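You operate a simulated robot arm through the tools that you are given. There is no shell and no other tool. Be economical: measure what you need, move in short steps, check, and stop when the job is done.

You run a simulated robot arm. Do the job below in one go: nothing can be reset, and whatever is moved stays where it is left.

JOB
Take the relay labelled "59" from the top of the steel table and leave it on the tap bench top. Take the computer mouse from the keyboard shelf of the right desk and leave it on the tool end of the long bench. Open the grey bin lid. The order is free.

Only the result counts: the job must be done as asked and must still hold three seconds after the hand-in. Knocking over, shifting, dropping, spilling or breaking anything else fails it. A push-on lid holds only when it is set on centred and level and pressed home; a screw cap is set on level and turned clockwise until tight.

ROBOT AND FRAMES
A 7-joint arm with a fingered hand on a trunk, on a base that drives. Base frame: it is fixed to the floor where the robot stands at the start and does not move with it; the origin is under the middle of the robot, x ahead of it, y to its left, z up. Lengths are in m, angles in rad, forces in N, time in s.
With the tool pointing down near the work surface it reaches from about 0.18 to 0.64 m from the robot's upright axis, wherever it stands. Its first joint turns from -2.007 to 2.007 rad. Places, roughly: computer mouse [8.5, -5.25, 1.25]; grey bin lid [5.9, 0.2, 0.6]; tap bench top [3.5, 0.3, 0.9]; tool end of the long bench [6.6, -1, 0.9]. Payload 3.1 kg.
The TCP is the grasp point between the finger pads, 0.022 m short of the fingertips. In the tool frame z runs along the fingers and y along their closing line. The gripper opens to 0.112 m. The gripper's body begins 0.06 m behind the TCP. The gripper is a hand of 3 fingers: y runs from the thumb to the fingers, the wrist lies at [0, 0, -0.218] in the tool frame, and closing takes about 1.5 s.
Orientation is told as [roll, pitch, yaw] about the base's x, y, z axes, in that order, counted from this pose: with the fingers straight down and closing along the base's y, the tool's x points along the base's -x, its y along +y and its z along -z.

CONTROLS
- The arm moves only by the tool nudge_tool. Its argument "increments" is text: rows parted by semicolons, each of 7 numbers parted by spaces: the turn, a rotation vector about the tool's x, y, z in units of 6 degrees (1.0 is 6 degrees), then the shift along the tool's x, y, z in units of 40 mm (1.0 is 40 mm), then the finger opening in m, from 0 to 0.112. In form: ax ay az tx ty tz fingers; .... A call has 1 to 10 rows; each row shifts and turns the commanded pose from where the row before left it, along the tool's axes as they then stand. A call with a number of a shift or a turn outside -1 to 1 is refused whole. Each row takes 0.2 s and may step no farther than 0.05 m and 0.15 rad from the row before; otherwise, or with a gripper value out of range, the whole call is refused. A pose out of reach is approached as far as the arm can. The call stops where the force on the tool passes 40 N (or 10 N more than at its start, if that is more) or the arm is blocked; 0.2 s more then pass. Each finger travels about 0.108 m/s and halts on what it meets, pressing with about 26 N; the grip force reading is that of the motor and also rises with nothing between the fingers. The clock runs only during rows and for 0.2 s after the last one: add rows that do not move to give the fingers time. The reply holds the time, the measured pose of the TCP, the force on the tool along the base axes, the opening and the grip force, in the units named above and with some noise, with the torque about the TCP (base axes, N m) and any sound that the robot's microphone picked up.
- Cameras (640 x 400 px; columns grow to the right, rows downward): "scene" is now at [0.0151, 0.1496, 1.6603]; the picture's right is [-0.04, -1.00, 0.00], its down [-0.78, 0.03, -0.62] and it looks along [0.62, -0.03, -0.78] (base axes); focal length 286 px, centre (320, 200). "wrist" rides on the gripper at [0.066, 0.003, -0.081] in the tool frame; the picture's right is [-0.05, 1.00, 0.00], its down [-0.77, -0.04, -0.64] and it looks along [-0.63, -0.03, 0.77] (tool axes); focal length 275 px, centre (320, 200).
- capture(camera): a new picture of that camera. The clock stands still meanwhile.
- lift_body(by): slides the trunk up (or, below 0, down) by that many m; the arm and the scene camera ride with it, the base frame stays. It gives what a move gives, with no picture.
- base_move(legs): drives the robot by 1 to 6 legs, each [ahead, left, turn to the left] in m, m and rad, along the robot's own axes; the way and the turn of a leg run together, so that a leg with both is an arc; at most 1.5 m and 3.142 rad a leg. The arm and the cameras ride along, it lands a little off, and it stops where it bumps. It gives what a move gives.
- set_grasp(shape): the hand has 3 fingers and takes this shape, open, in about a second: jaw (thumb against the fingers, like two jaws); tri (thumb and two fingers); tip (a fingertip pinch); poke (one finger out to press); point (the index stretched); flat (the hand flat); cup (the hand cupped); fist (a fist). The gripper value then closes the fingers along that shape, each until it touches; the sizes above hold for jaw. It gives what a move gives, with no picture.
- aim_head(pan, tilt): turns the head with the scene camera to pan (to the left, within 2.705 rad either way) and tilt (down, from -0.506 to 1.204), counted from straight ahead of the robot. It gives what a move gives.
- point_at(camera, pixels): there is no depth. For up to 12 entries [column, row, z] of the newest picture of that camera ("zoom" is the newest enlarged one), the place [x, y] in the base frame at which the ray of that pixel passes the height z, good to about 0.003 m. The clock stands still meanwhile.
- zoom(camera, box): a new picture of the part [left, top, right, bottom] of that camera's present view, enlarged. The clock stands still meanwhile.
- hand_in(): hands the job in; it is judged then, once.

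Go step by step. Measure first, check grasps and placings, and put right what went wrong. The budget is 110 turns and 90 pictures, counting those below and the enlarged ones. Unless the task says otherwise, let go and move clear before handing in, and close with one line.

The tools are called after "Request:" by a JSON object that holds its "name" and its "arguments". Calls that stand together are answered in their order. nudge_tool: Moves the arm, as the interface text tells. Its arguments: {"type":"object","properties":{"increments":{"type":"string"}},"required":["increments"]} The other tools are called the same way: lift_body (by) slides the trunk up or down; set_grasp (shape) gives the hand a shape; base_move (legs) drives the base; aim_head (pan, tilt) turns the head that bears the scene camera; capture (camera) takes a picture; point_at (camera, pixels) gives the place at which the rays of pixels pass given heights; zoom (camera, box) takes an enlarged picture of a part of a camera's view; hand_in () hands the job in.

At the start:

```text
time: 0.0
position: [0.375, 0.0794, 1.1631]
tool_rot: [0.0, -0.002, 0.0]
contact_force: [-0.5, -0.2, -0.4]
moment: [-0.02, -0.01, -0.03]
grip_width: 0.1118
gripper_force: 0.0
shape: jaw
trunk travel left (down, up): [-0.8, 0.19]
robot x, y, heading: [0.0006, 0.0022, -0.002]
head pan, tilt: [-0.044, 0.895]
```

scene: 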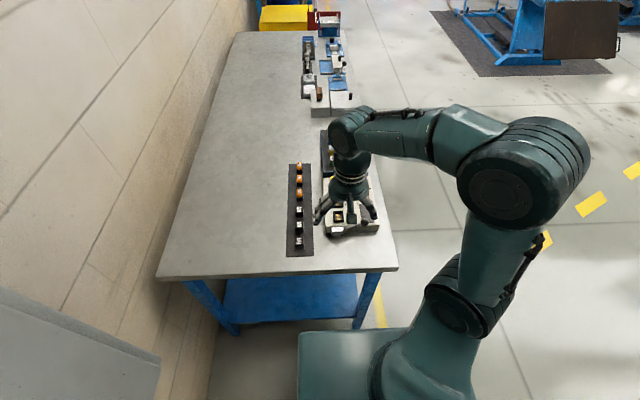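
wrist: 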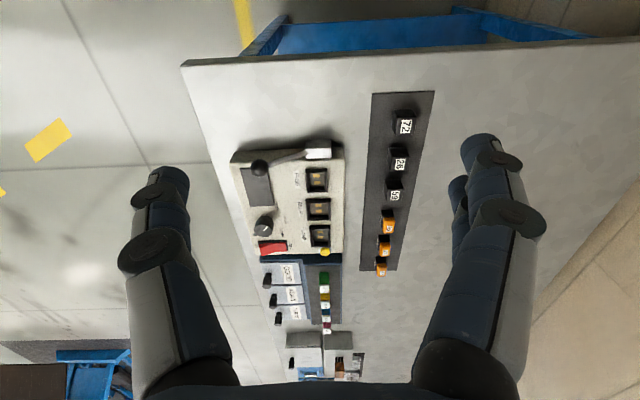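

The wrist view shows a row of relays with labels near (405,125), (400,160), (395,190) and orange ones below. I'll zoom to read them.

Request:
{"name": "zoom", "arguments": {"camera": "wrist", "box": [340, 90, 460, 290]}}

Request:
{"name": "zoom", "arguments": {"camera": "scene", "box": [270, 140, 400, 270]}}

```text
2.00 times, centred on (400, 190) of wrist
```

zoom: 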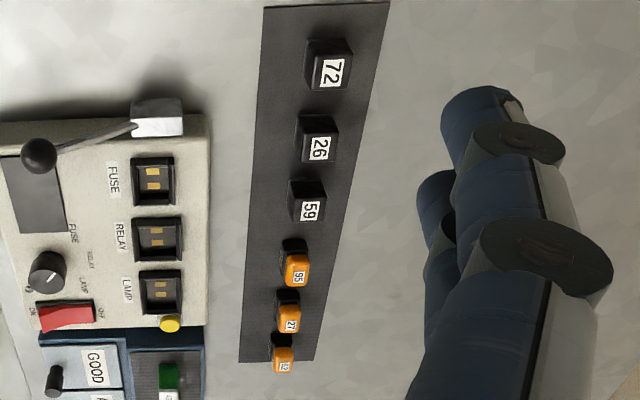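

```text
3.08 times, centred on (335, 205) of scene
```

zoom: 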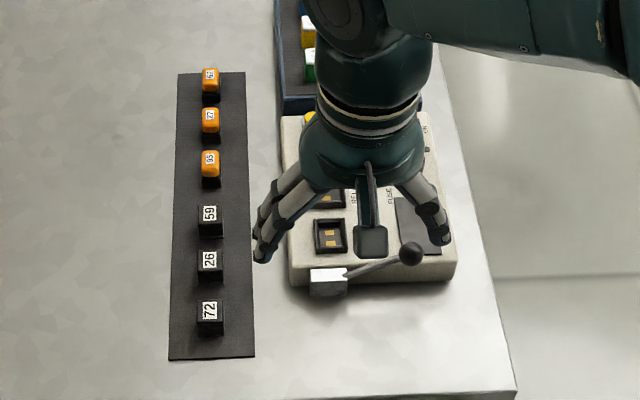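

Relay 59 is the black block at zoom (209,213) in scene and wrist (395.5,195.5). I triangulate its height.

Request:
{"name": "point_at", "arguments": {"camera": "scene", "pixels": [[298.9, 209.2, 0.75], [298.9, 209.2, 0.85], [298.9, 209.2, 0.95], [299, 224, 0.85], [299, 194, 0.85]]}}

Request:
{"name": "point_at", "arguments": {"camera": "wrist", "pixels": [[395.5, 195.5, 0.75], [395.5, 195.5, 0.85], [395.5, 195.5, 0.95]]}}

```text
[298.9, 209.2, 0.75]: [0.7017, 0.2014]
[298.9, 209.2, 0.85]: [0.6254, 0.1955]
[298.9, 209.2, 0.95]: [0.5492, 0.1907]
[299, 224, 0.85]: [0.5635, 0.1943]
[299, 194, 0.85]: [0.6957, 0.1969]
```

```text
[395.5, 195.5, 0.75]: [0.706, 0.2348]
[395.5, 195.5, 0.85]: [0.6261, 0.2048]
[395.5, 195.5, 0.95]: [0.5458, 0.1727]
```

Label sits near (0.60, 0.194, 0.88). Next I look at the surroundings for driving and check the table edge.

Request:
{"name": "point_at", "arguments": {"camera": "scene", "pixels": [[280, 275, 0.85], [398, 267, 0.85], [156, 278, 0.85], [360, 115, 0.85], [300, 340, 0.5], [410, 335, 0.5]]}}

Request:
{"name": "aim_head", "arguments": {"pan": 0.0, "tilt": 0.25}}

Request:
{"name": "capture", "arguments": {"camera": "scene"}}

Request:
{"name": "aim_head", "arguments": {"pan": -0.9, "tilt": 0.3}}

Request:
{"name": "capture", "arguments": {"camera": "scene"}}

```text
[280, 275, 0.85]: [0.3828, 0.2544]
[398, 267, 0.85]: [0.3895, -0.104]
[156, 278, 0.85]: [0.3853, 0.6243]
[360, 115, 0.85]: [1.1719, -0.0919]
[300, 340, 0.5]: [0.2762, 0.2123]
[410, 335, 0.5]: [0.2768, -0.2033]
```

```text
time: 1.0
position: [0.3748, 0.0799, 1.1633]
tool_rot: [-0.003, -0.001, 0.001]
contact_force: [0.3, -0.2, -0.9]
moment: [-0.02, 0.04, 0.04]
grip_width: 0.112
gripper_force: 0.1
shape: jaw
trunk travel left (down, up): [-0.8, 0.19]
robot x, y, heading: [0.0037, -0.0005, 0.008]
head pan, tilt: [0.0, 0.25]
```

```text
85 pictures are left
```

scene: 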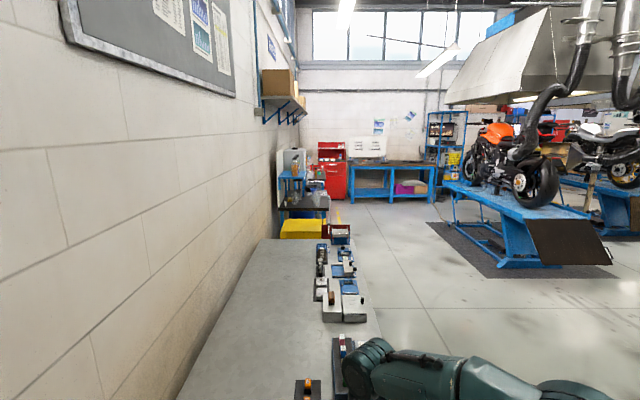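

```text
time: 2.2
position: [0.3745, 0.0791, 1.1631]
tool_rot: [-0.002, -0.003, -0.001]
contact_force: [0.3, -0.8, 0.1]
moment: [-0.01, -0.01, 0.0]
grip_width: 0.112
gripper_force: 0.1
shape: jaw
trunk travel left (down, up): [-0.8, 0.19]
robot x, y, heading: [0.0014, -0.0034, -0.001]
head pan, tilt: [-0.901, 0.3]
```

```text
84 pictures are left
```

scene: 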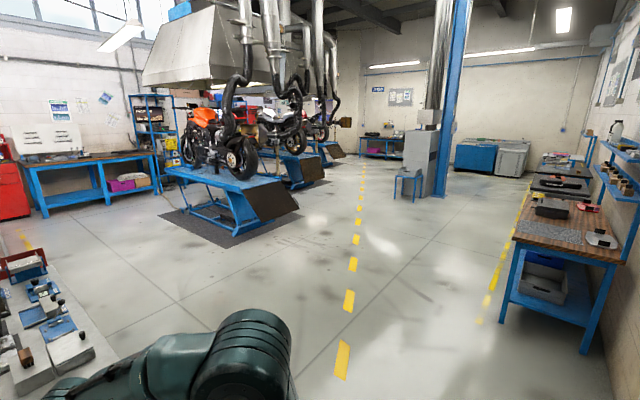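

The table edge is at x≈0.387 and the robot front at ≈0.28, so I shift the base slightly ahead and left to get relay 59 well within reach.

Request:
{"name": "base_move", "arguments": {"legs": [[0.06, 0.12, 0]]}}

Request:
{"name": "aim_head", "arguments": {"pan": 0.0, "tilt": 0.9}}

Request:
{"name": "nudge_tool", "arguments": {"increments": "0 0 0 -0.5 0 0.6 0.08; 0 0 0 -0.5 0 0.6 0.08; 0 0 0 -0.5 0 0.6 0.08"}}

Request:
{"name": "capture", "arguments": {"camera": "wrist"}}

Request:
{"name": "capture", "arguments": {"camera": "scene"}}

```text
time: 3.5
position: [0.4351, 0.1993, 1.1627]
tool_rot: [-0.003, -0.003, 0.003]
contact_force: [0.1, 0.0, -0.1]
moment: [0.02, -0.03, -0.02]
grip_width: 0.1119
gripper_force: 0.0
shape: jaw
trunk travel left (down, up): [-0.8, 0.19]
robot x, y, heading: [0.0615, 0.118, 0.004]
head pan, tilt: [-0.901, 0.3]
```

```text
time: 4.7
position: [0.4358, 0.2, 1.1613]
tool_rot: [-0.004, -0.002, 0.002]
contact_force: [-0.3, 0.0, 0.6]
moment: [-0.05, 0.02, 0.01]
grip_width: 0.1118
gripper_force: 0.0
shape: jaw
trunk travel left (down, up): [-0.8, 0.19]
robot x, y, heading: [0.0592, 0.1171, 0.002]
head pan, tilt: [0.0, 0.901]
```

```text
time: 5.5
position: [0.4975, 0.2002, 1.0909]
tool_rot: [-0.002, -0.001, 0.002]
contact_force: [0.1, 0.4, 0.5]
moment: [-0.01, 0.03, -0.03]
grip_width: 0.0801
gripper_force: 0.1
shape: jaw
trunk travel left (down, up): [-0.8, 0.19]
robot x, y, heading: [0.0594, 0.1214, 0.0]
head pan, tilt: [0.0, 0.901]
```

```text
83 pictures are left
```

wrist: 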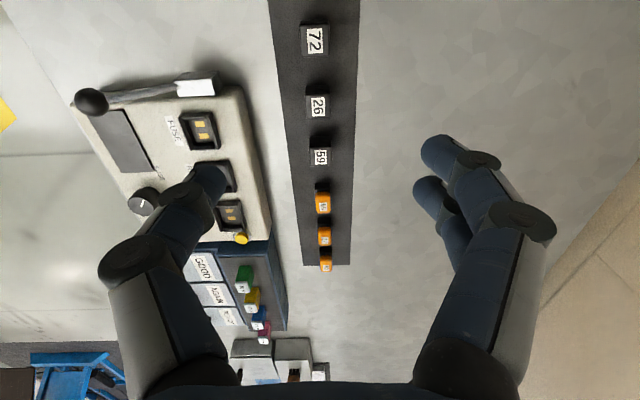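

```text
82 pictures are left
```

scene: 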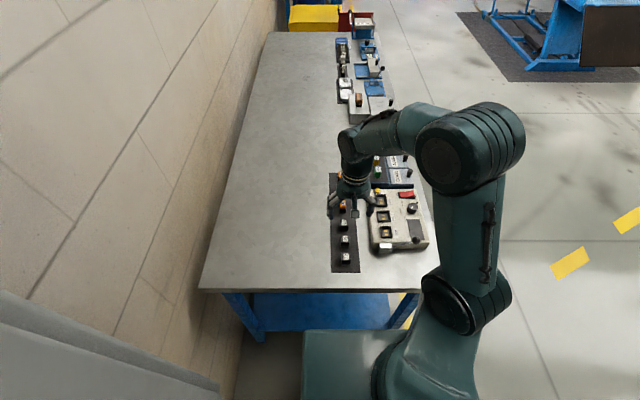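

The relay 59 label is at wrist (321,157); I zoom both views to locate it exactly.

Request:
{"name": "zoom", "arguments": {"camera": "wrist", "box": [270, 125, 370, 190]}}

Request:
{"name": "zoom", "arguments": {"camera": "scene", "box": [310, 190, 390, 270]}}

Request:
{"name": "point_at", "arguments": {"camera": "wrist", "pixels": [[321, 157, 0.8], [321, 157, 0.85], [321, 157, 0.88], [321, 157, 0.91]]}}

```text
6.15 times, centred on (320, 158) of wrist
```

zoom: 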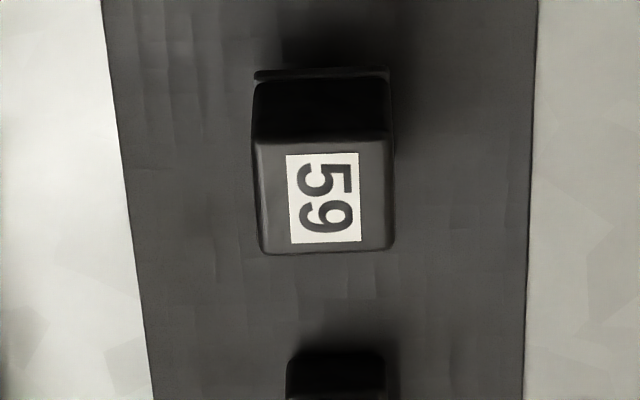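

```text
5.00 times, centred on (350, 230) of scene
```

zoom: 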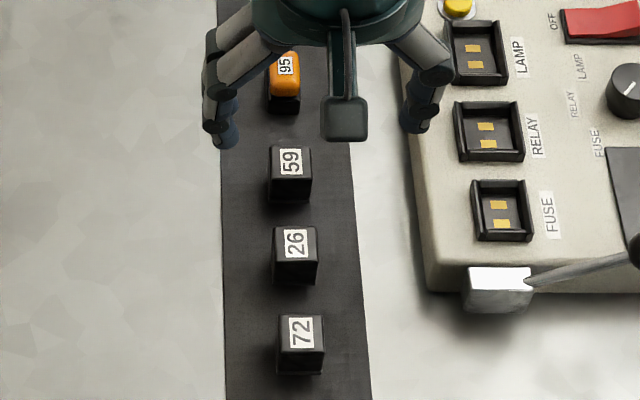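

```text
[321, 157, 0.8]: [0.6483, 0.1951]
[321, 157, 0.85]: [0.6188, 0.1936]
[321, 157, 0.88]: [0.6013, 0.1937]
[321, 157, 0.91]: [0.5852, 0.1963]
```

Request:
{"name": "point_at", "arguments": {"camera": "zoom", "pixels": [[291, 160, 0.8], [291, 160, 0.85], [291, 160, 0.88], [291, 160, 0.91], [291, 200, 0.85], [272, 175, 0.88], [312, 175, 0.88], [291, 247, 0.88]]}}

```text
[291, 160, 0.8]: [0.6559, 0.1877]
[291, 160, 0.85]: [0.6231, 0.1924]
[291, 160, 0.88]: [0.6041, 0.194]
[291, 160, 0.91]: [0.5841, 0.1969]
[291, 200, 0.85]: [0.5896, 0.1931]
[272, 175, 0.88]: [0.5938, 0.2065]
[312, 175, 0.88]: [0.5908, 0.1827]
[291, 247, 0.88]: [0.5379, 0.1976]
```

The top of relay 59 is at about (0.602, 0.194, 0.884). I move above it with a 0.06 opening and look again.

Request:
{"name": "nudge_tool", "arguments": {"increments": "0 0 0 -0.653 -0.04 0.85 0.06; 0 0 0 -0.653 -0.04 0.85 0.06; 0 0 0 -0.653 -0.04 0.85 0.06; 0 0 0 -0.653 -0.03 0.85 0.06; 0 0 0 0 0 0 0.06"}}

Request:
{"name": "capture", "arguments": {"camera": "wrist"}}

Request:
{"name": "zoom", "arguments": {"camera": "scene", "box": [310, 170, 390, 250]}}

```text
time: 6.7
position: [0.5992, 0.1932, 0.954]
tool_rot: [0.0, -0.002, 0.003]
contact_force: [0.8, -1.1, 0.1]
moment: [0.0, 0.0, -0.01]
grip_width: 0.0608
gripper_force: 0.1
shape: jaw
trunk travel left (down, up): [-0.8, 0.19]
robot x, y, heading: [0.0631, 0.1189, -0.003]
head pan, tilt: [0.0, 0.901]
```

```text
79 pictures are left
```

wrist: 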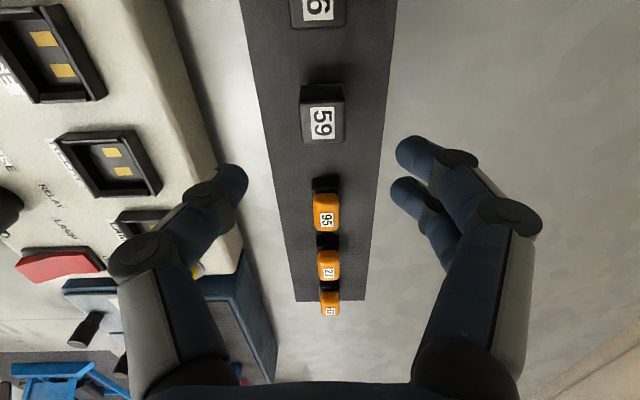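

```text
5.00 times, centred on (350, 210) of scene
```

zoom: 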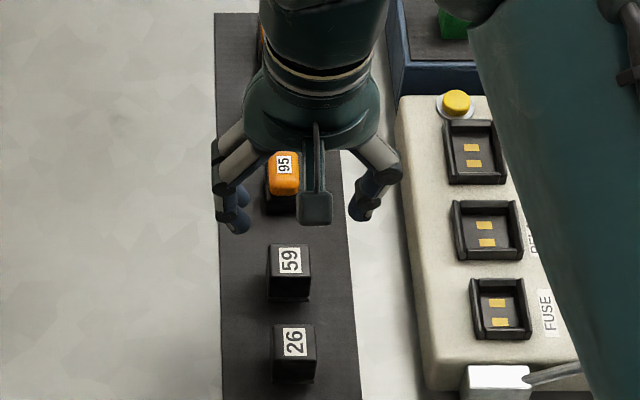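

Request:
{"name": "point_at", "arguments": {"camera": "wrist", "pixels": [[322, 122, 0.884], [322, 122, 0.86], [302, 87, 0.884], [341, 140, 0.884], [303, 140, 0.884], [322, 215, 0.884]]}}

Request:
{"name": "point_at", "arguments": {"camera": "zoom", "pixels": [[290, 261, 0.884], [290, 261, 0.86], [290, 261, 0.9], [268, 278, 0.884], [310, 278, 0.884]]}}

```text
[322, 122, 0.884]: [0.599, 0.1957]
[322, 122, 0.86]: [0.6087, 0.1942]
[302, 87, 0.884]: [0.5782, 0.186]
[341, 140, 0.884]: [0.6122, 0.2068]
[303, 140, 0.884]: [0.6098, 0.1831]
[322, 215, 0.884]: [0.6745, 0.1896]
```

```text
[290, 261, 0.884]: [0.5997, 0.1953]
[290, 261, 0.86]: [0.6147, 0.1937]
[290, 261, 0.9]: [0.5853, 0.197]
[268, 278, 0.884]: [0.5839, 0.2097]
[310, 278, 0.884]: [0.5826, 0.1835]
```

Both views agree: relay top centre (0.5995, 0.195, 0.884). I descend and stay open, then close.

Request:
{"name": "nudge_tool", "arguments": {"increments": "0 0 0 0 0.05 0.6 0.06; 0 0 0 0 0 0.6 0.06; 0 0 0 0 0 0.55 0.06; 0 0 0 0 0 0 0.06"}}

Request:
{"name": "capture", "arguments": {"camera": "wrist"}}

```text
time: 7.7
position: [0.6009, 0.1943, 0.8821]
tool_rot: [-0.001, 0.0, 0.001]
contact_force: [0.0, 0.6, -0.4]
moment: [-0.02, 0.01, -0.01]
grip_width: 0.0605
gripper_force: 0.1
shape: jaw
trunk travel left (down, up): [-0.8, 0.19]
robot x, y, heading: [0.062, 0.1198, 0.008]
head pan, tilt: [0.0, 0.901]
```

```text
77 pictures are left
```

wrist: 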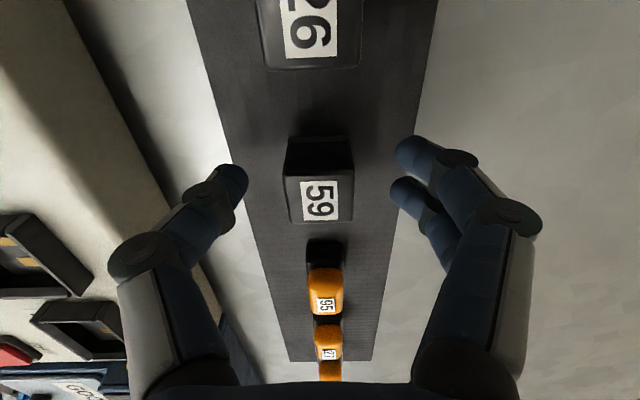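

Fingers straddle relay 59; closing.

Request:
{"name": "nudge_tool", "arguments": {"increments": "0 0 0 0 0 0 0.04; 0 0 0 0 0 0 0.03; 0 0 0 0 0 0 0.02; 0 0 0 0 0 0 0.01; 0 0 0 0 0 0 0; 0 0 0 0 0 0 0; 0 0 0 0 0 0 0"}}

Request:
{"name": "capture", "arguments": {"camera": "wrist"}}

```text
time: 9.3
position: [0.6005, 0.1942, 0.8829]
tool_rot: [-0.003, -0.002, 0.003]
contact_force: [0.2, -0.7, -0.1]
moment: [-0.04, 0.02, -0.02]
grip_width: 0.022
gripper_force: 27.0
shape: jaw
trunk travel left (down, up): [-0.8, 0.19]
robot x, y, heading: [0.0612, 0.1196, 0.0]
head pan, tilt: [0.0, 0.901]
```

```text
76 pictures are left
```

wrist: 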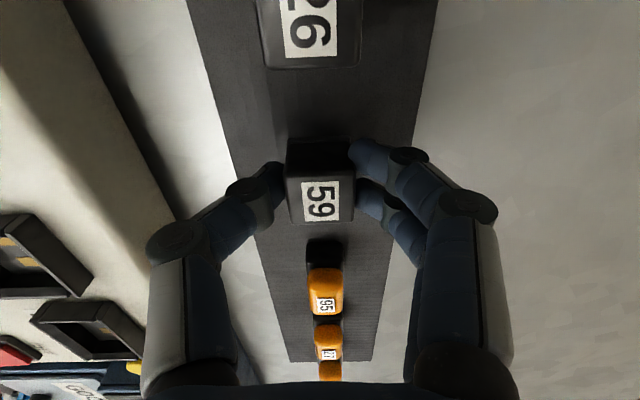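

Relay gripped (width 0.022). I lift straight up, and pull back toward the robot.

Request:
{"name": "nudge_tool", "arguments": {"increments": "0 0 0 0 0 -0.5 0; 0 0 0 0 0 -1 0; 0 0 0 0 0 -1 0; 0 0 0 0 0 -1 0; 0 0 0 0 0 -1 0; 0 0 0 0.5 0 -1 0; 0 0 0 1 0 -0.6 0; 0 0 0 1 0 -0.4 0; 0 0 0 1 0 0 0; 0 0 0 0 0 0 0"}}

Request:
{"name": "capture", "arguments": {"camera": "wrist"}}

Request:
{"name": "aim_head", "arguments": {"pan": -0.5, "tilt": 0.45}}

Request:
{"name": "capture", "arguments": {"camera": "scene"}}

```text
time: 11.5
position: [0.4589, 0.197, 1.1432]
tool_rot: [-0.002, 0.0, 0.001]
contact_force: [0.4, 0.2, -0.6]
moment: [-0.01, 0.0, 0.0]
grip_width: 0.0222
gripper_force: 26.0
shape: jaw
trunk travel left (down, up): [-0.8, 0.19]
robot x, y, heading: [0.0649, 0.1209, 0.003]
head pan, tilt: [0.0, 0.901]
```

```text
75 pictures are left
```

wrist: 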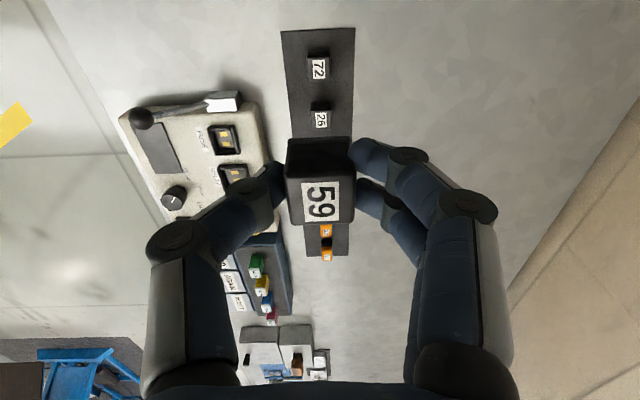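

```text
time: 12.5
position: [0.4595, 0.197, 1.1436]
tool_rot: [-0.001, -0.003, 0.001]
contact_force: [-0.5, -0.4, 0.8]
moment: [-0.02, 0.02, 0.03]
grip_width: 0.0223
gripper_force: 26.2
shape: jaw
trunk travel left (down, up): [-0.8, 0.19]
robot x, y, heading: [0.0621, 0.1194, -0.002]
head pan, tilt: [-0.499, 0.45]
```

```text
74 pictures are left
```

scene: 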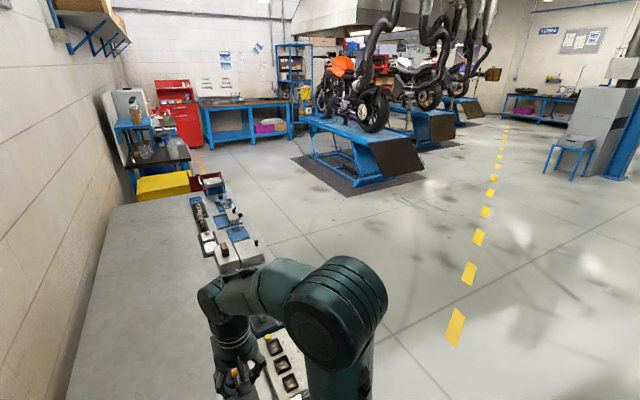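

Relay is held and lifted. I measure floor landmarks to plan the drive along y≈-0.5.

Request:
{"name": "point_at", "arguments": {"camera": "scene", "pixels": [[290, 160, 0], [353, 202, 0], [136, 198, 0.0], [190, 190, 0], [228, 190, 0], [190, 170, 0.9], [205, 188, 0.85], [265, 258, 0.85], [316, 128, 0.8], [210, 145, 0]]}}

Request:
{"name": "zoom", "arguments": {"camera": "scene", "box": [90, 70, 330, 220]}}

```text
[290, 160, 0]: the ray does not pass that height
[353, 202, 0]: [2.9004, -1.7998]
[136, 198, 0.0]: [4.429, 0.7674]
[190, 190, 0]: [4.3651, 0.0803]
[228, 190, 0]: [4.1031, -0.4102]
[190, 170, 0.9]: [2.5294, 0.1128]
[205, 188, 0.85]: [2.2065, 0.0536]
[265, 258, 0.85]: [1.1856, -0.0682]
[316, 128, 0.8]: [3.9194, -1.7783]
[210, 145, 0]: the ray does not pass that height
```

```text
2.67 times, centred on (210, 145) of scene
```

zoom: 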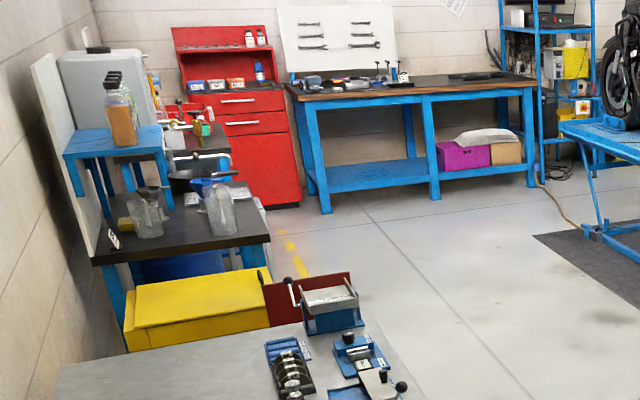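

The aisle is clear around y≈-0.55. I back off, sidestep right and drive ahead in two legs.

Request:
{"name": "base_move", "arguments": {"legs": [[-0.12, 0, 0], [0, -0.72, 0], [1.3, 0, 0], [1.2, 0, 0]]}}

Request:
{"name": "aim_head", "arguments": {"pan": 0.5, "tilt": 0.6}}

Request:
{"name": "capture", "arguments": {"camera": "scene"}}

Request:
{"name": "capture", "arguments": {"camera": "wrist"}}

```text
time: 29.0
position: [2.8449, -0.5741, 1.144]
tool_rot: [0.0, -0.003, -0.043]
contact_force: [0.2, -0.2, -0.4]
moment: [0.0, -0.01, 0.0]
grip_width: 0.0224
gripper_force: 26.2
shape: jaw
trunk travel left (down, up): [-0.8, 0.19]
robot x, y, heading: [2.4431, -0.6344, -0.042]
head pan, tilt: [-0.499, 0.45]
```

```text
time: 30.3
position: [2.8435, -0.574, 1.1439]
tool_rot: [-0.002, -0.003, -0.042]
contact_force: [0.4, -0.2, -0.9]
moment: [-0.01, 0.03, 0.02]
grip_width: 0.022
gripper_force: 25.7
shape: jaw
trunk travel left (down, up): [-0.8, 0.19]
robot x, y, heading: [2.4418, -0.6315, -0.044]
head pan, tilt: [0.499, 0.6]
```

```text
72 pictures are left
```

scene: 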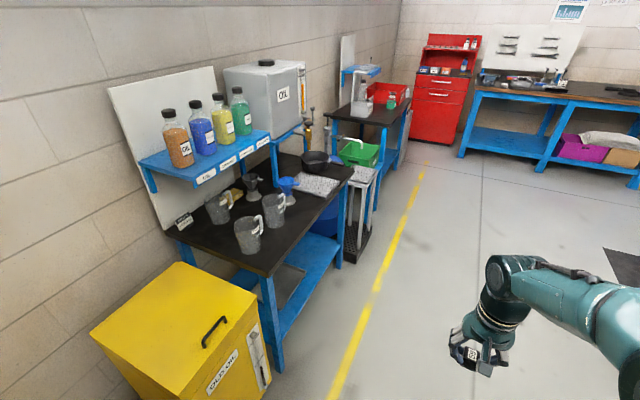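

```text
71 pictures are left
```

wrist: 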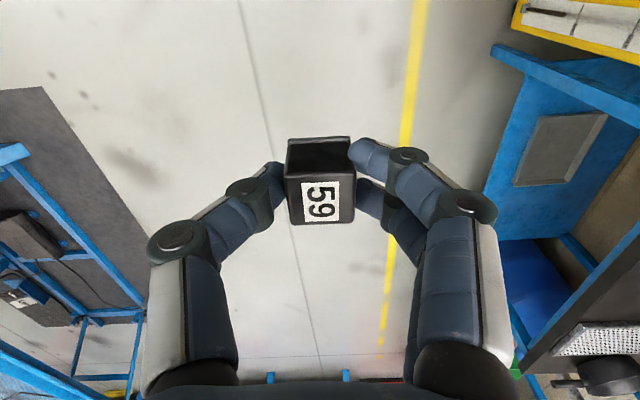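

The tap bench (oil keg with tap) is at the left; a free patch seems to lie near its front edge around (300,212). Measuring and zooming.

Request:
{"name": "point_at", "arguments": {"camera": "scene", "pixels": [[262, 275, 0.9], [352, 178, 0.9], [165, 232, 0.9], [298, 212, 0.9], [248, 245, 0.9], [274, 222, 0.9], [320, 185, 0.9], [280, 373, 0], [343, 268, 0], [405, 195, 0]]}}

Request:
{"name": "zoom", "arguments": {"camera": "scene", "box": [160, 110, 380, 290]}}

```text
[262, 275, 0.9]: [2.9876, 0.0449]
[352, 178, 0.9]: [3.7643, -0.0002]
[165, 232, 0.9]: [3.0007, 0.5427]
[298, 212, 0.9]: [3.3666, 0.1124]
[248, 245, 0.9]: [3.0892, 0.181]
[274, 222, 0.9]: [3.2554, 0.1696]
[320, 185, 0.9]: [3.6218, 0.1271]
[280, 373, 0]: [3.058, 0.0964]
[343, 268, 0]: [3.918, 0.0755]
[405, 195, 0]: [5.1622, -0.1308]
```

```text
2.22 times, centred on (270, 200) of scene
```

zoom: 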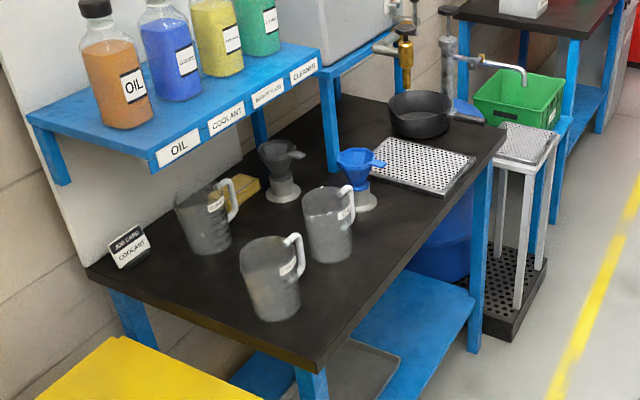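

The top spans x 3.0–3.77, y 0.03–0.55, and the free patch is around (3.38, 0.09), between the beaker and the mesh tray. I drive alongside, turn left to face it and look.

Request:
{"name": "base_move", "arguments": {"legs": [[1.01, 0.03, 0], [0, 0, 1.614], [0.2, 0, 0]]}}

Request:
{"name": "aim_head", "arguments": {"pan": 0.0, "tilt": 0.8}}

Request:
{"name": "capture", "arguments": {"camera": "scene"}}

Request:
{"name": "capture", "arguments": {"camera": "wrist"}}

```text
time: 40.7
position: [3.3468, -0.0495, 1.1427]
tool_rot: [-0.002, -0.001, 1.606]
contact_force: [-0.7, -1.2, -1.1]
moment: [-0.02, 0.0, 0.02]
grip_width: 0.0219
gripper_force: 26.2
shape: jaw
trunk travel left (down, up): [-0.8, 0.19]
robot x, y, heading: [3.4353, -0.4476, 1.606]
head pan, tilt: [0.499, 0.6]
```

```text
time: 41.6
position: [3.3475, -0.05, 1.1434]
tool_rot: [-0.002, -0.002, 1.605]
contact_force: [0.3, -0.4, -0.3]
moment: [0.04, 0.02, -0.03]
grip_width: 0.0222
gripper_force: 26.2
shape: jaw
trunk travel left (down, up): [-0.8, 0.19]
robot x, y, heading: [3.4339, -0.443, 1.604]
head pan, tilt: [0.0, 0.799]
```

```text
69 pictures are left
```

scene: 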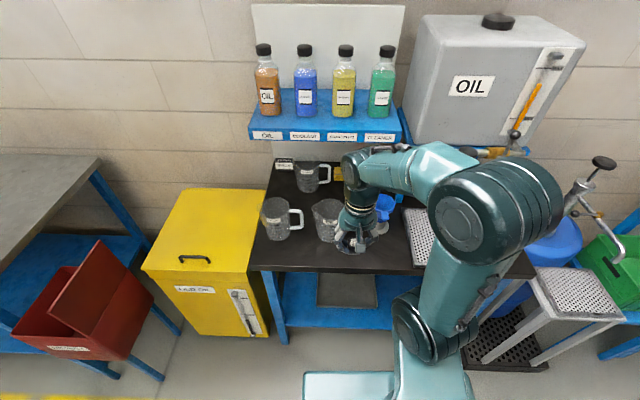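

```text
68 pictures are left
```

wrist: 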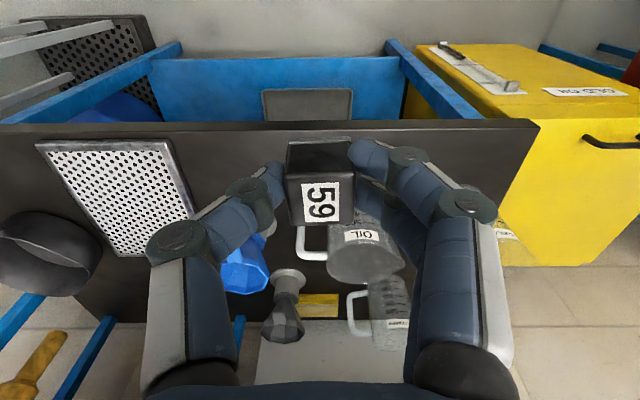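

The front patch right of the tray is free in the wrist view around (225,160). Measure.

Request:
{"name": "point_at", "arguments": {"camera": "wrist", "pixels": [[172, 143, 0.9], [195, 215, 0.9], [320, 125, 0.9], [530, 120, 0.9], [230, 160, 0.9], [300, 250, 0.9], [365, 275, 0.9], [330, 250, 1.0]]}}

Request:
{"name": "point_at", "arguments": {"camera": "scene", "pixels": [[417, 267, 0.9], [405, 212, 0.9], [318, 271, 0.9], [250, 271, 0.9], [330, 240, 0.9], [385, 255, 0.9], [535, 275, 0.9]]}}

```text
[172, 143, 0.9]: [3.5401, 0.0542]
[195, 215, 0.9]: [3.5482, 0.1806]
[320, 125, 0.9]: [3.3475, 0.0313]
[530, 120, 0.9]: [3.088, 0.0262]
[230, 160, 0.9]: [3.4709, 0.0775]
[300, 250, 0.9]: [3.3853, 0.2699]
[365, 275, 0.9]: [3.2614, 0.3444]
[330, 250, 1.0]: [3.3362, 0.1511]
```

```text
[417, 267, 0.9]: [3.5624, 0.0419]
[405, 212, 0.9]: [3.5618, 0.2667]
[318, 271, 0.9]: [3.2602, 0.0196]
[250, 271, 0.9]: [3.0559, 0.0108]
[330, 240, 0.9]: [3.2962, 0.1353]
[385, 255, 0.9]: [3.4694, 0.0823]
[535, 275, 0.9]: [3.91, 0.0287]
```

The two views disagree at 0.9; top may be lower (~0.85). Recheck with corners at other heights.

Request:
{"name": "zoom", "arguments": {"camera": "wrist", "box": [140, 90, 340, 215]}}

Request:
{"name": "point_at", "arguments": {"camera": "zoom", "pixels": [[100, 170, 0.9], [100, 170, 0.85], [100, 170, 0.8]]}}

Request:
{"name": "zoom", "arguments": {"camera": "scene", "box": [240, 170, 460, 300]}}

```text
3.20 times, centred on (240, 152) of wrist
```

zoom: 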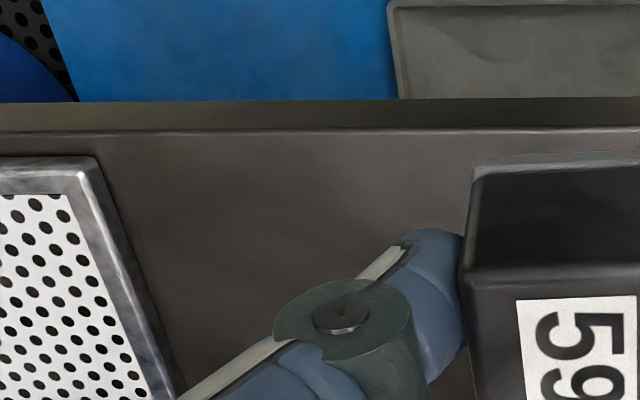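

```text
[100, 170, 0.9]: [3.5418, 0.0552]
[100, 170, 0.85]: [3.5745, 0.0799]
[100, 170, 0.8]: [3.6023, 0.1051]
```

```text
2.91 times, centred on (350, 235) of scene
```

zoom: 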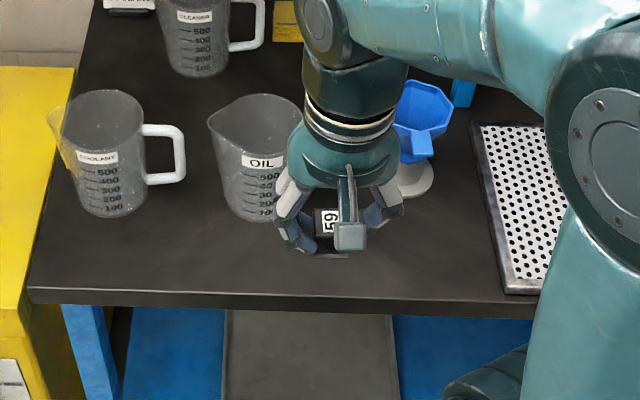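

Request:
{"name": "point_at", "arguments": {"camera": "zoom", "pixels": [[506, 292, 0.9], [506, 292, 0.85], [506, 292, 0.8], [440, 260, 0.87], [265, 220, 0.87], [30, 288, 0.87]]}}

Request:
{"name": "point_at", "arguments": {"camera": "wrist", "pixels": [[172, 145, 0.87], [320, 132, 0.87]]}}

```text
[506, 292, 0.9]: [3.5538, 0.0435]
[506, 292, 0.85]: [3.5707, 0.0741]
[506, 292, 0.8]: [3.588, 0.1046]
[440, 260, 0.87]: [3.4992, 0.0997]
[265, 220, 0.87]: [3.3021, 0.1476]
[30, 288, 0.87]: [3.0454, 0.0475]
```

```text
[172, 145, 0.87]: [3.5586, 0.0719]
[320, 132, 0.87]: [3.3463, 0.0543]
```

Top is about z≈0.863; front edge y≈0.055, tray corner (3.563, 0.07). I'll place at (3.46, 0.115): move across first, keeping height, then partly down.

Request:
{"name": "nudge_tool", "arguments": {"increments": "0 0 0 -0.3 -0.98 0 0; 0 0 0 -0.4 -0.98 0 0; 0 0 0 -0.5 -0.98 0 0; 0 0 0 -0.95 0 0 0; 0 0 0 -0.95 0 0 0; 0 0 0 -0.93 0 0 0; 0 0 0 0 0 1 0; 0 0 0 0 0 1 0; 0 0 0 0 0 1 0; 0 0 0 0 0 0 0"}}

Request:
{"name": "capture", "arguments": {"camera": "wrist"}}

Request:
{"name": "zoom", "arguments": {"camera": "scene", "box": [260, 130, 480, 290]}}

```text
time: 43.8
position: [3.4585, 0.1155, 1.0232]
tool_rot: [-0.002, -0.001, 1.606]
contact_force: [0.6, 0.0, -0.5]
moment: [0.01, -0.03, 0.02]
grip_width: 0.0221
gripper_force: 26.0
shape: jaw
trunk travel left (down, up): [-0.8, 0.19]
robot x, y, heading: [3.4393, -0.4454, 1.605]
head pan, tilt: [0.0, 0.799]
```

```text
65 pictures are left
```

wrist: 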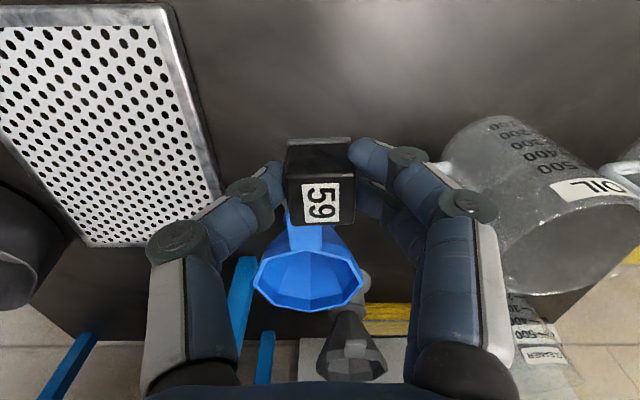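

```text
2.50 times, centred on (370, 210) of scene
```

zoom: 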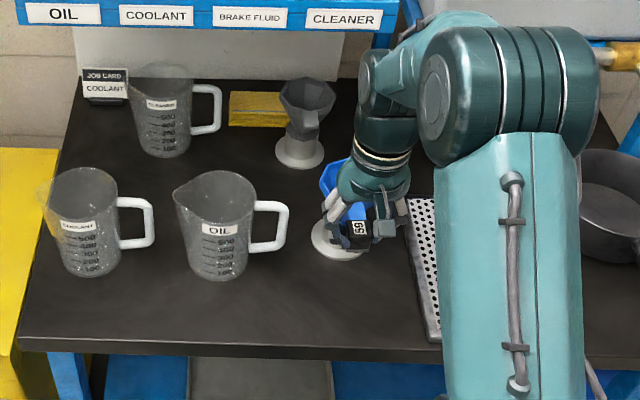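

The blue funnel's spout handle points toward the hand; I check its clearance.

Request:
{"name": "point_at", "arguments": {"camera": "wrist", "pixels": [[312, 240, 0.95], [312, 240, 1.0], [308, 310, 0.98], [430, 165, 0.95], [430, 165, 0.9], [221, 190, 0.87], [365, 285, 0.87]]}}

Request:
{"name": "point_at", "arguments": {"camera": "zoom", "pixels": [[337, 258, 0.863], [312, 237, 0.863], [284, 205, 0.95], [284, 245, 0.9], [228, 280, 0.863], [345, 200, 0.95], [322, 182, 0.98]]}}

```text
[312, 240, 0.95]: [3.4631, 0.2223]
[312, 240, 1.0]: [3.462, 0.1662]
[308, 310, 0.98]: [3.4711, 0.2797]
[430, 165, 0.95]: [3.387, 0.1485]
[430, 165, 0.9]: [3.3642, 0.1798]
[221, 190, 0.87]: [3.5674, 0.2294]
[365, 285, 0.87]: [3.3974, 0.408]
```

```text
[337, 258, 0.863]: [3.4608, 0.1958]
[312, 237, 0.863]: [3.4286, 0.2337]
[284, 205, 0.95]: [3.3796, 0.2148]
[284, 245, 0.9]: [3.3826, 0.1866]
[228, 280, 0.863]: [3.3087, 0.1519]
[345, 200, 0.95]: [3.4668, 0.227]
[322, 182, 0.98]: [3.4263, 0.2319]
```

Clearance: funnel front ≈0.17–0.196, beaker handle x≈3.385. I shift 20 mm toward the front edge and descend slowly toward contact.

Request:
{"name": "nudge_tool", "arguments": {"increments": "0 0 0 0.5 0 0 0; 0 0 0 0 0 1 0; 0 0 0 0 0 1 0; 0 0 0 0 0 0.9 0; 0 0 0 0 0 0.1 0; 0 0 0 0 0 0.1 0; 0 0 0 0 0 0 0"}}

Request:
{"name": "capture", "arguments": {"camera": "wrist"}}

Request:
{"name": "zoom", "arguments": {"camera": "scene", "box": [340, 190, 440, 270]}}

```text
time: 45.4
position: [3.4593, 0.0948, 0.8999]
tool_rot: [-0.001, -0.001, 1.605]
contact_force: [-0.2, 0.0, -0.9]
moment: [-0.01, -0.01, 0.02]
grip_width: 0.0223
gripper_force: 26.0
shape: jaw
trunk travel left (down, up): [-0.8, 0.19]
robot x, y, heading: [3.4367, -0.4456, 1.602]
head pan, tilt: [0.0, 0.799]
```

```text
63 pictures are left
```

wrist: 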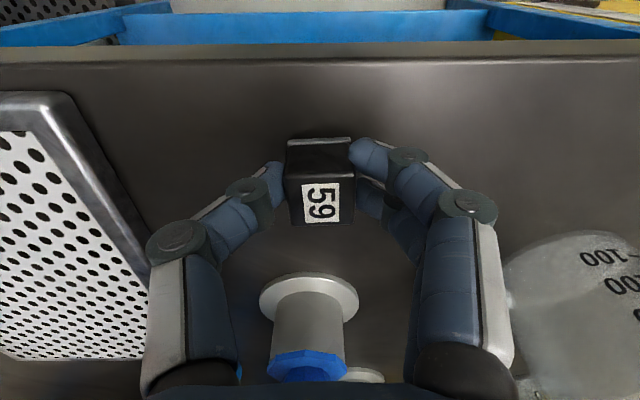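

```text
5.00 times, centred on (390, 230) of scene
```

zoom: 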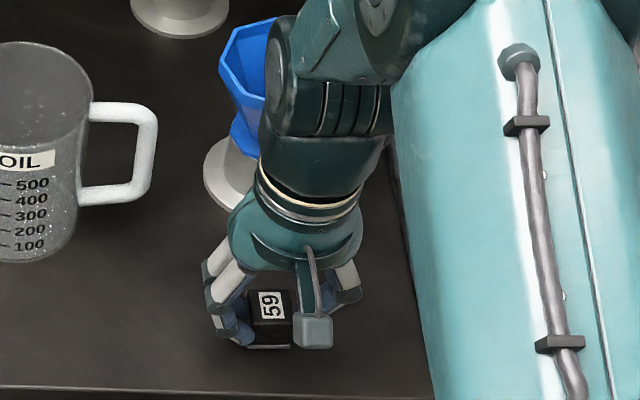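

Clear all round. Continue down in 2 mm steps.

Request:
{"name": "nudge_tool", "arguments": {"increments": "0 0 0 0 0 0.05 0; 0 0 0 0 0 0.05 0; 0 0 0 0 0 0.05 0; 0 0 0 0 0 0.05 0"}}

Request:
{"name": "nudge_tool", "arguments": {"increments": "0 0 0 0 0 0.04 0; 0 0 0 0 0 0.04 0"}}

```text
time: 46.4
position: [3.4599, 0.0949, 0.8957]
tool_rot: [-0.001, -0.012, 1.607]
contact_force: [-0.5, 5.4, 38.9]
moment: [0.06, 0.03, 0.03]
grip_width: 0.0252
gripper_force: 26.0
shape: jaw
trunk travel left (down, up): [-0.8, 0.19]
robot x, y, heading: [3.4362, -0.4435, 1.602]
head pan, tilt: [0.0, 0.799]
```

```text
time: 46.9
position: [3.4615, 0.0939, 0.8945]
tool_rot: [-0.002, -0.015, 1.606]
contact_force: [0.0, -4.3, 34.6]
moment: [-0.03, 0.06, 0.01]
grip_width: 0.0271
gripper_force: 26.7
shape: jaw
trunk travel left (down, up): [-0.8, 0.19]
robot x, y, heading: [3.4361, -0.4457, 1.606]
head pan, tilt: [0.0, 0.799]
stopped in row 2: the force on the tool passed its limit at 51 N (the readings are from after the stop); the commanded pose is now the measured one
```

Contact with the bench top (≈35 N). I back off a couple of mm, then open gently and look.

Request:
{"name": "nudge_tool", "arguments": {"increments": "0 0 0 0 0 -0.04 0; 0 0 0 0 0 0 0.03; 0 0 0 0 0 0 0.04; 0 0 0 0 0 0 0.06; 0 0 0 0 0 0 0.06; 0 0 0 0 0 0 0.06"}}

Request:
{"name": "capture", "arguments": {"camera": "wrist"}}

```text
time: 48.3
position: [3.4604, 0.0967, 0.8929]
tool_rot: [-0.001, -0.009, 1.605]
contact_force: [0.2, 0.7, -0.4]
moment: [-0.01, -0.01, 0.01]
grip_width: 0.0597
gripper_force: 0.0
shape: jaw
trunk travel left (down, up): [-0.8, 0.19]
robot x, y, heading: [3.4404, -0.4465, 1.605]
head pan, tilt: [0.0, 0.799]
```

```text
61 pictures are left
```

wrist: 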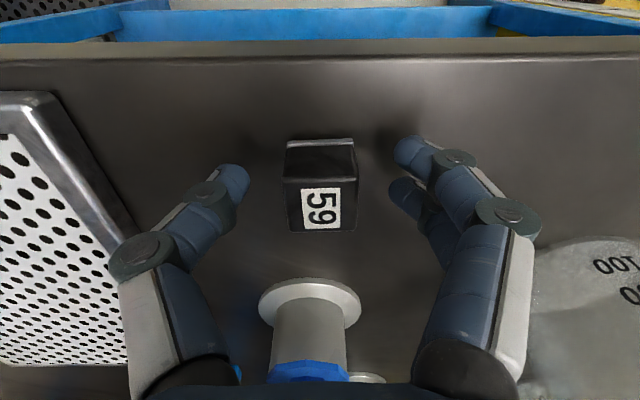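

Relay 59 stands upright and free on the tap bench. I raise straight up and retract the arm.

Request:
{"name": "nudge_tool", "arguments": {"increments": "0 0 0 0 0 -0.5 0.06; 0 0 0 0 0 -1 0.06; 0 0 0 0 0 -1 0.06; 0 0 0 0 0 -1 0.06; 0 0 0 0 0 -1 0.06; 0 0 0 0 0 -1 0.06; 0 0 0 1 0 -0.5 0.06; 0 0 0 1 0 0 0.06; 0 0 0 1 0 0 0.06; 0 0 0 1 0 0 0.06"}}

Request:
{"name": "capture", "arguments": {"camera": "scene"}}

Request:
{"name": "aim_head", "arguments": {"pan": -1.5, "tilt": 0.45}}

Request:
{"name": "capture", "arguments": {"camera": "scene"}}

```text
time: 50.5
position: [3.4647, -0.067, 1.1308]
tool_rot: [-0.001, -0.009, 1.605]
contact_force: [-0.2, -0.3, -0.2]
moment: [-0.04, 0.0, 0.0]
grip_width: 0.0593
gripper_force: 0.0
shape: jaw
trunk travel left (down, up): [-0.8, 0.19]
robot x, y, heading: [3.4357, -0.4449, 1.609]
head pan, tilt: [0.0, 0.799]
```

```text
60 pictures are left
```

scene: 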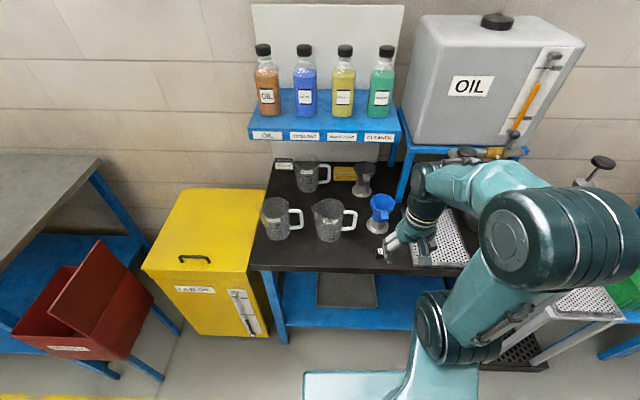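

```text
time: 52.1
position: [3.4645, -0.0662, 1.1319]
tool_rot: [-0.002, -0.006, 1.605]
contact_force: [-0.6, 0.2, 0.5]
moment: [0.01, 0.0, 0.01]
grip_width: 0.0592
gripper_force: 0.0
shape: jaw
trunk travel left (down, up): [-0.8, 0.19]
robot x, y, heading: [3.4398, -0.4456, 1.603]
head pan, tilt: [-1.499, 0.45]
```

```text
59 pictures are left
```

scene: 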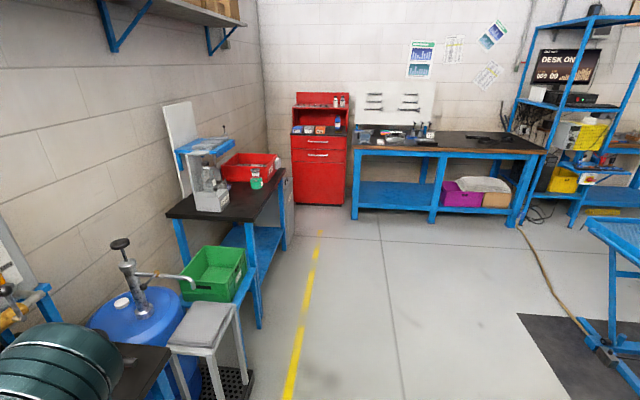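

The relay stands at the bench; the grey bin seems to be the grey sliver at (288,195) beyond the second bench, and the tool end of the long bench is around (400,135). I back off, turn right, and drive ahead.

Request:
{"name": "base_move", "arguments": {"legs": [[-0.25, 0, 0], [0, 0, -1.605], [1.5, 0, 0]]}}

Request:
{"name": "aim_head", "arguments": {"pan": 0.4, "tilt": 0.65}}

Request:
{"name": "capture", "arguments": {"camera": "scene"}}

```text
time: 64.9
position: [5.3434, -0.646, 1.1316]
tool_rot: [-0.002, -0.007, 0.067]
contact_force: [-0.2, -0.3, 0.0]
moment: [0.01, -0.02, -0.05]
grip_width: 0.0594
gripper_force: 0.1
shape: jaw
trunk travel left (down, up): [-0.8, 0.19]
robot x, y, heading: [4.9578, -0.6294, 0.067]
head pan, tilt: [-1.499, 0.45]
```

```text
time: 66.8
position: [5.343, -0.6462, 1.1318]
tool_rot: [-0.001, -0.008, 0.065]
contact_force: [-0.6, 0.3, -1.0]
moment: [-0.01, 0.0, 0.02]
grip_width: 0.0593
gripper_force: 0.0
shape: jaw
trunk travel left (down, up): [-0.8, 0.19]
robot x, y, heading: [4.9607, -0.6327, 0.068]
head pan, tilt: [0.4, 0.649]
```

```text
58 pictures are left
```

scene: 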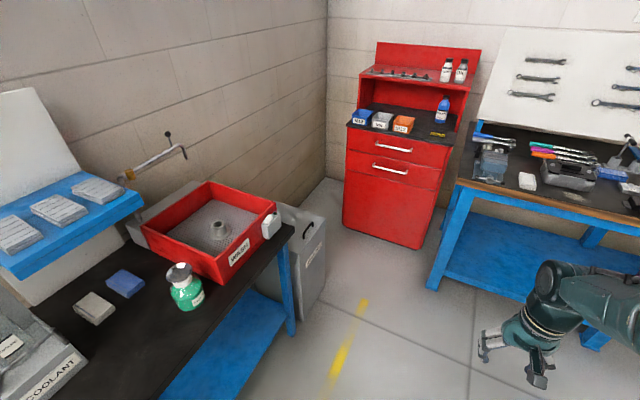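

The grey bin stands right of the second bench near (305,255). I drive further and turn to face it.

Request:
{"name": "base_move", "arguments": {"legs": [[0.75, -0.1, 0], [0, 0, 1.503]]}}

Request:
{"name": "aim_head", "arguments": {"pan": 0.0, "tilt": 0.8}}

Request:
{"name": "capture", "arguments": {"camera": "scene"}}

Request:
{"name": "capture", "arguments": {"camera": "wrist"}}

```text
time: 74.5
position: [5.7607, -0.3001, 1.1311]
tool_rot: [-0.001, -0.007, 1.576]
contact_force: [0.1, 0.8, 0.9]
moment: [0.01, 0.02, 0.0]
grip_width: 0.0594
gripper_force: 0.1
shape: jaw
trunk travel left (down, up): [-0.8, 0.19]
robot x, y, heading: [5.7241, -0.6785, 1.578]
head pan, tilt: [0.4, 0.649]
```

```text
time: 75.4
position: [5.7604, -0.2989, 1.1298]
tool_rot: [-0.002, -0.009, 1.576]
contact_force: [-0.7, 0.0, 0.0]
moment: [0.01, 0.02, 0.0]
grip_width: 0.0593
gripper_force: 0.1
shape: jaw
trunk travel left (down, up): [-0.8, 0.19]
robot x, y, heading: [5.72, -0.6754, 1.575]
head pan, tilt: [0.0, 0.799]
```

```text
57 pictures are left
```

scene: 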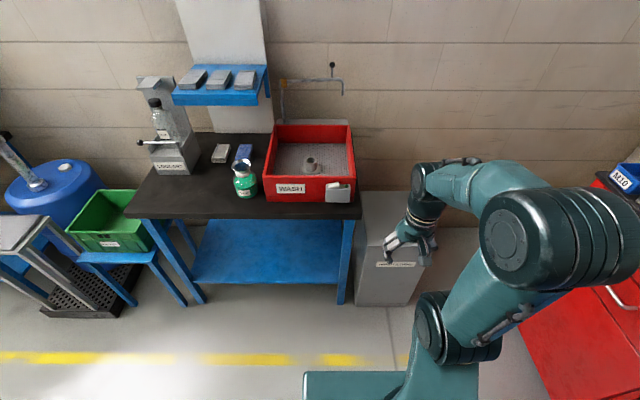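

```text
56 pictures are left
```

wrist: 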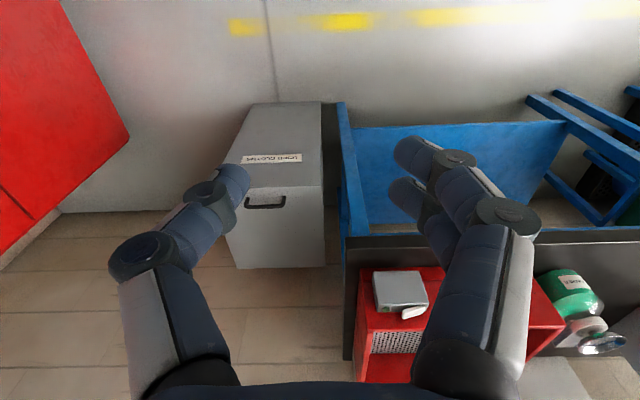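

The bin: front face with label at wrist (270,158), lid rows 188–268 with a black handle near the front edge (265,202); the hinge should be at the wall side. I zoom and measure.

Request:
{"name": "zoom", "arguments": {"camera": "wrist", "box": [200, 90, 360, 290]}}

Request:
{"name": "point_at", "arguments": {"camera": "wrist", "pixels": [[322, 186, 0.6], [325, 266, 0.6], [237, 267, 0.6], [265, 201, 0.62], [222, 186, 0.6], [248, 201, 0.62], [285, 201, 0.62], [322, 102, 0.0], [247, 103, 0]]}}

Request:
{"name": "zoom", "arguments": {"camera": "scene", "box": [330, 170, 450, 320]}}

```text
2.00 times, centred on (280, 190) of wrist
```

zoom: 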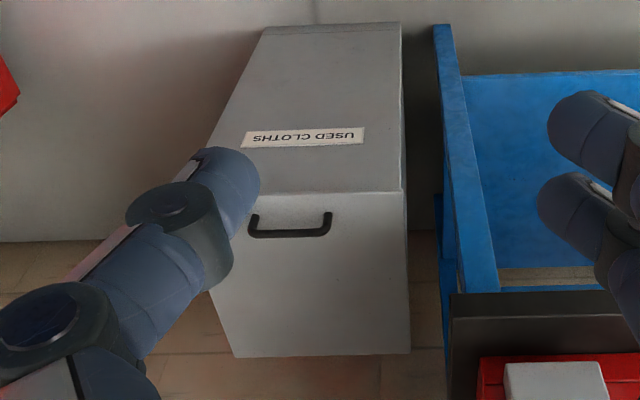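

```text
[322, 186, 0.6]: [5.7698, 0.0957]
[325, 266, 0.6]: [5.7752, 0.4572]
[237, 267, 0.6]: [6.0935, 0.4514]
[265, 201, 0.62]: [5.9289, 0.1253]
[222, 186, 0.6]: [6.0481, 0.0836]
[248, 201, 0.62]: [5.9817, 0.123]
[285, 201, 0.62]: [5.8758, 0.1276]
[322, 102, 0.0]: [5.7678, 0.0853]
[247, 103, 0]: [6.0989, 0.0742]
```

```text
2.67 times, centred on (390, 245) of scene
```

zoom: 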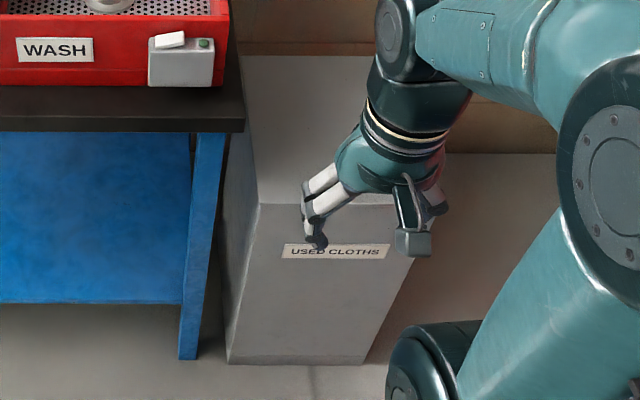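

Handle bar runs along x from 5.876 to 5.98 at y≈0.125, z≈0.62; the lid is about 0.30 × 0.36 with hinge near y≈0.45. I move nearer and lower the trunk, checking the red cabinet's distance first.

Request:
{"name": "point_at", "arguments": {"camera": "scene", "pixels": [[518, 322, 0], [598, 175, 0.9], [355, 305, 0], [340, 303, 0], [360, 215, 0.86], [352, 190, 0.95]]}}

Request:
{"name": "base_move", "arguments": {"legs": [[0.32, -0.12, 0]]}}

Request:
{"name": "nudge_tool", "arguments": {"increments": "0 0 1 0 0 0 0.06; 0 0 1 0 0 0 0.06; 0 0 1 0 0 0 0.06; 0 0 1 0 0 0 0.06; 0 0 1 0 0 0 0.06; 0 0 1 0 0 0 0.06; 0 0 1 0 0 0 0.06; 0 0 1 0 0 0 0.06; 0 0 1 0 0 0 0.06; 0 0 1 0 0 0 0.06"}}

Request:
{"name": "nudge_tool", "arguments": {"increments": "0 0 1 0 0 0 0.06; 0 0 1 0 0 0 0.06; 0 0 1 0 0 0 0.06; 0 0 1 0 0 0 0.06; 0 0 1 0 0 0 0.06; 0 0 0 0 0 0 0.06"}}

```text
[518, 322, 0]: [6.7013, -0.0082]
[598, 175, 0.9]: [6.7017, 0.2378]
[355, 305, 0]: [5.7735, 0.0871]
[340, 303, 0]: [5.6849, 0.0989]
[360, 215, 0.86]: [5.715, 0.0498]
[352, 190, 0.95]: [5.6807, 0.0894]
```

```text
time: 77.7
position: [5.8772, 0.0273, 1.1304]
tool_rot: [-0.002, -0.007, 1.578]
contact_force: [-0.1, 0.0, 0.4]
moment: [0.03, -0.02, 0.0]
grip_width: 0.0595
gripper_force: 0.1
shape: jaw
trunk travel left (down, up): [-0.8, 0.19]
robot x, y, heading: [5.8408, -0.3514, 1.579]
head pan, tilt: [0.0, 0.799]
```

```text
time: 79.9
position: [5.8764, 0.0267, 1.1307]
tool_rot: [0.005, -0.006, 0.529]
contact_force: [-0.4, -0.5, 0.0]
moment: [-0.01, -0.02, 0.0]
grip_width: 0.0593
gripper_force: 0.0
shape: jaw
trunk travel left (down, up): [-0.8, 0.19]
robot x, y, heading: [5.8405, -0.3501, 1.581]
head pan, tilt: [0.0, 0.799]
```

```text
time: 81.3
position: [5.8777, 0.0272, 1.1316]
tool_rot: [0.011, -0.002, 0.007]
contact_force: [-0.9, -0.1, 0.8]
moment: [-0.01, 0.0, 0.01]
grip_width: 0.0593
gripper_force: 0.2
shape: jaw
trunk travel left (down, up): [-0.8, 0.19]
robot x, y, heading: [5.8371, -0.3527, 1.578]
head pan, tilt: [0.0, 0.799]
```

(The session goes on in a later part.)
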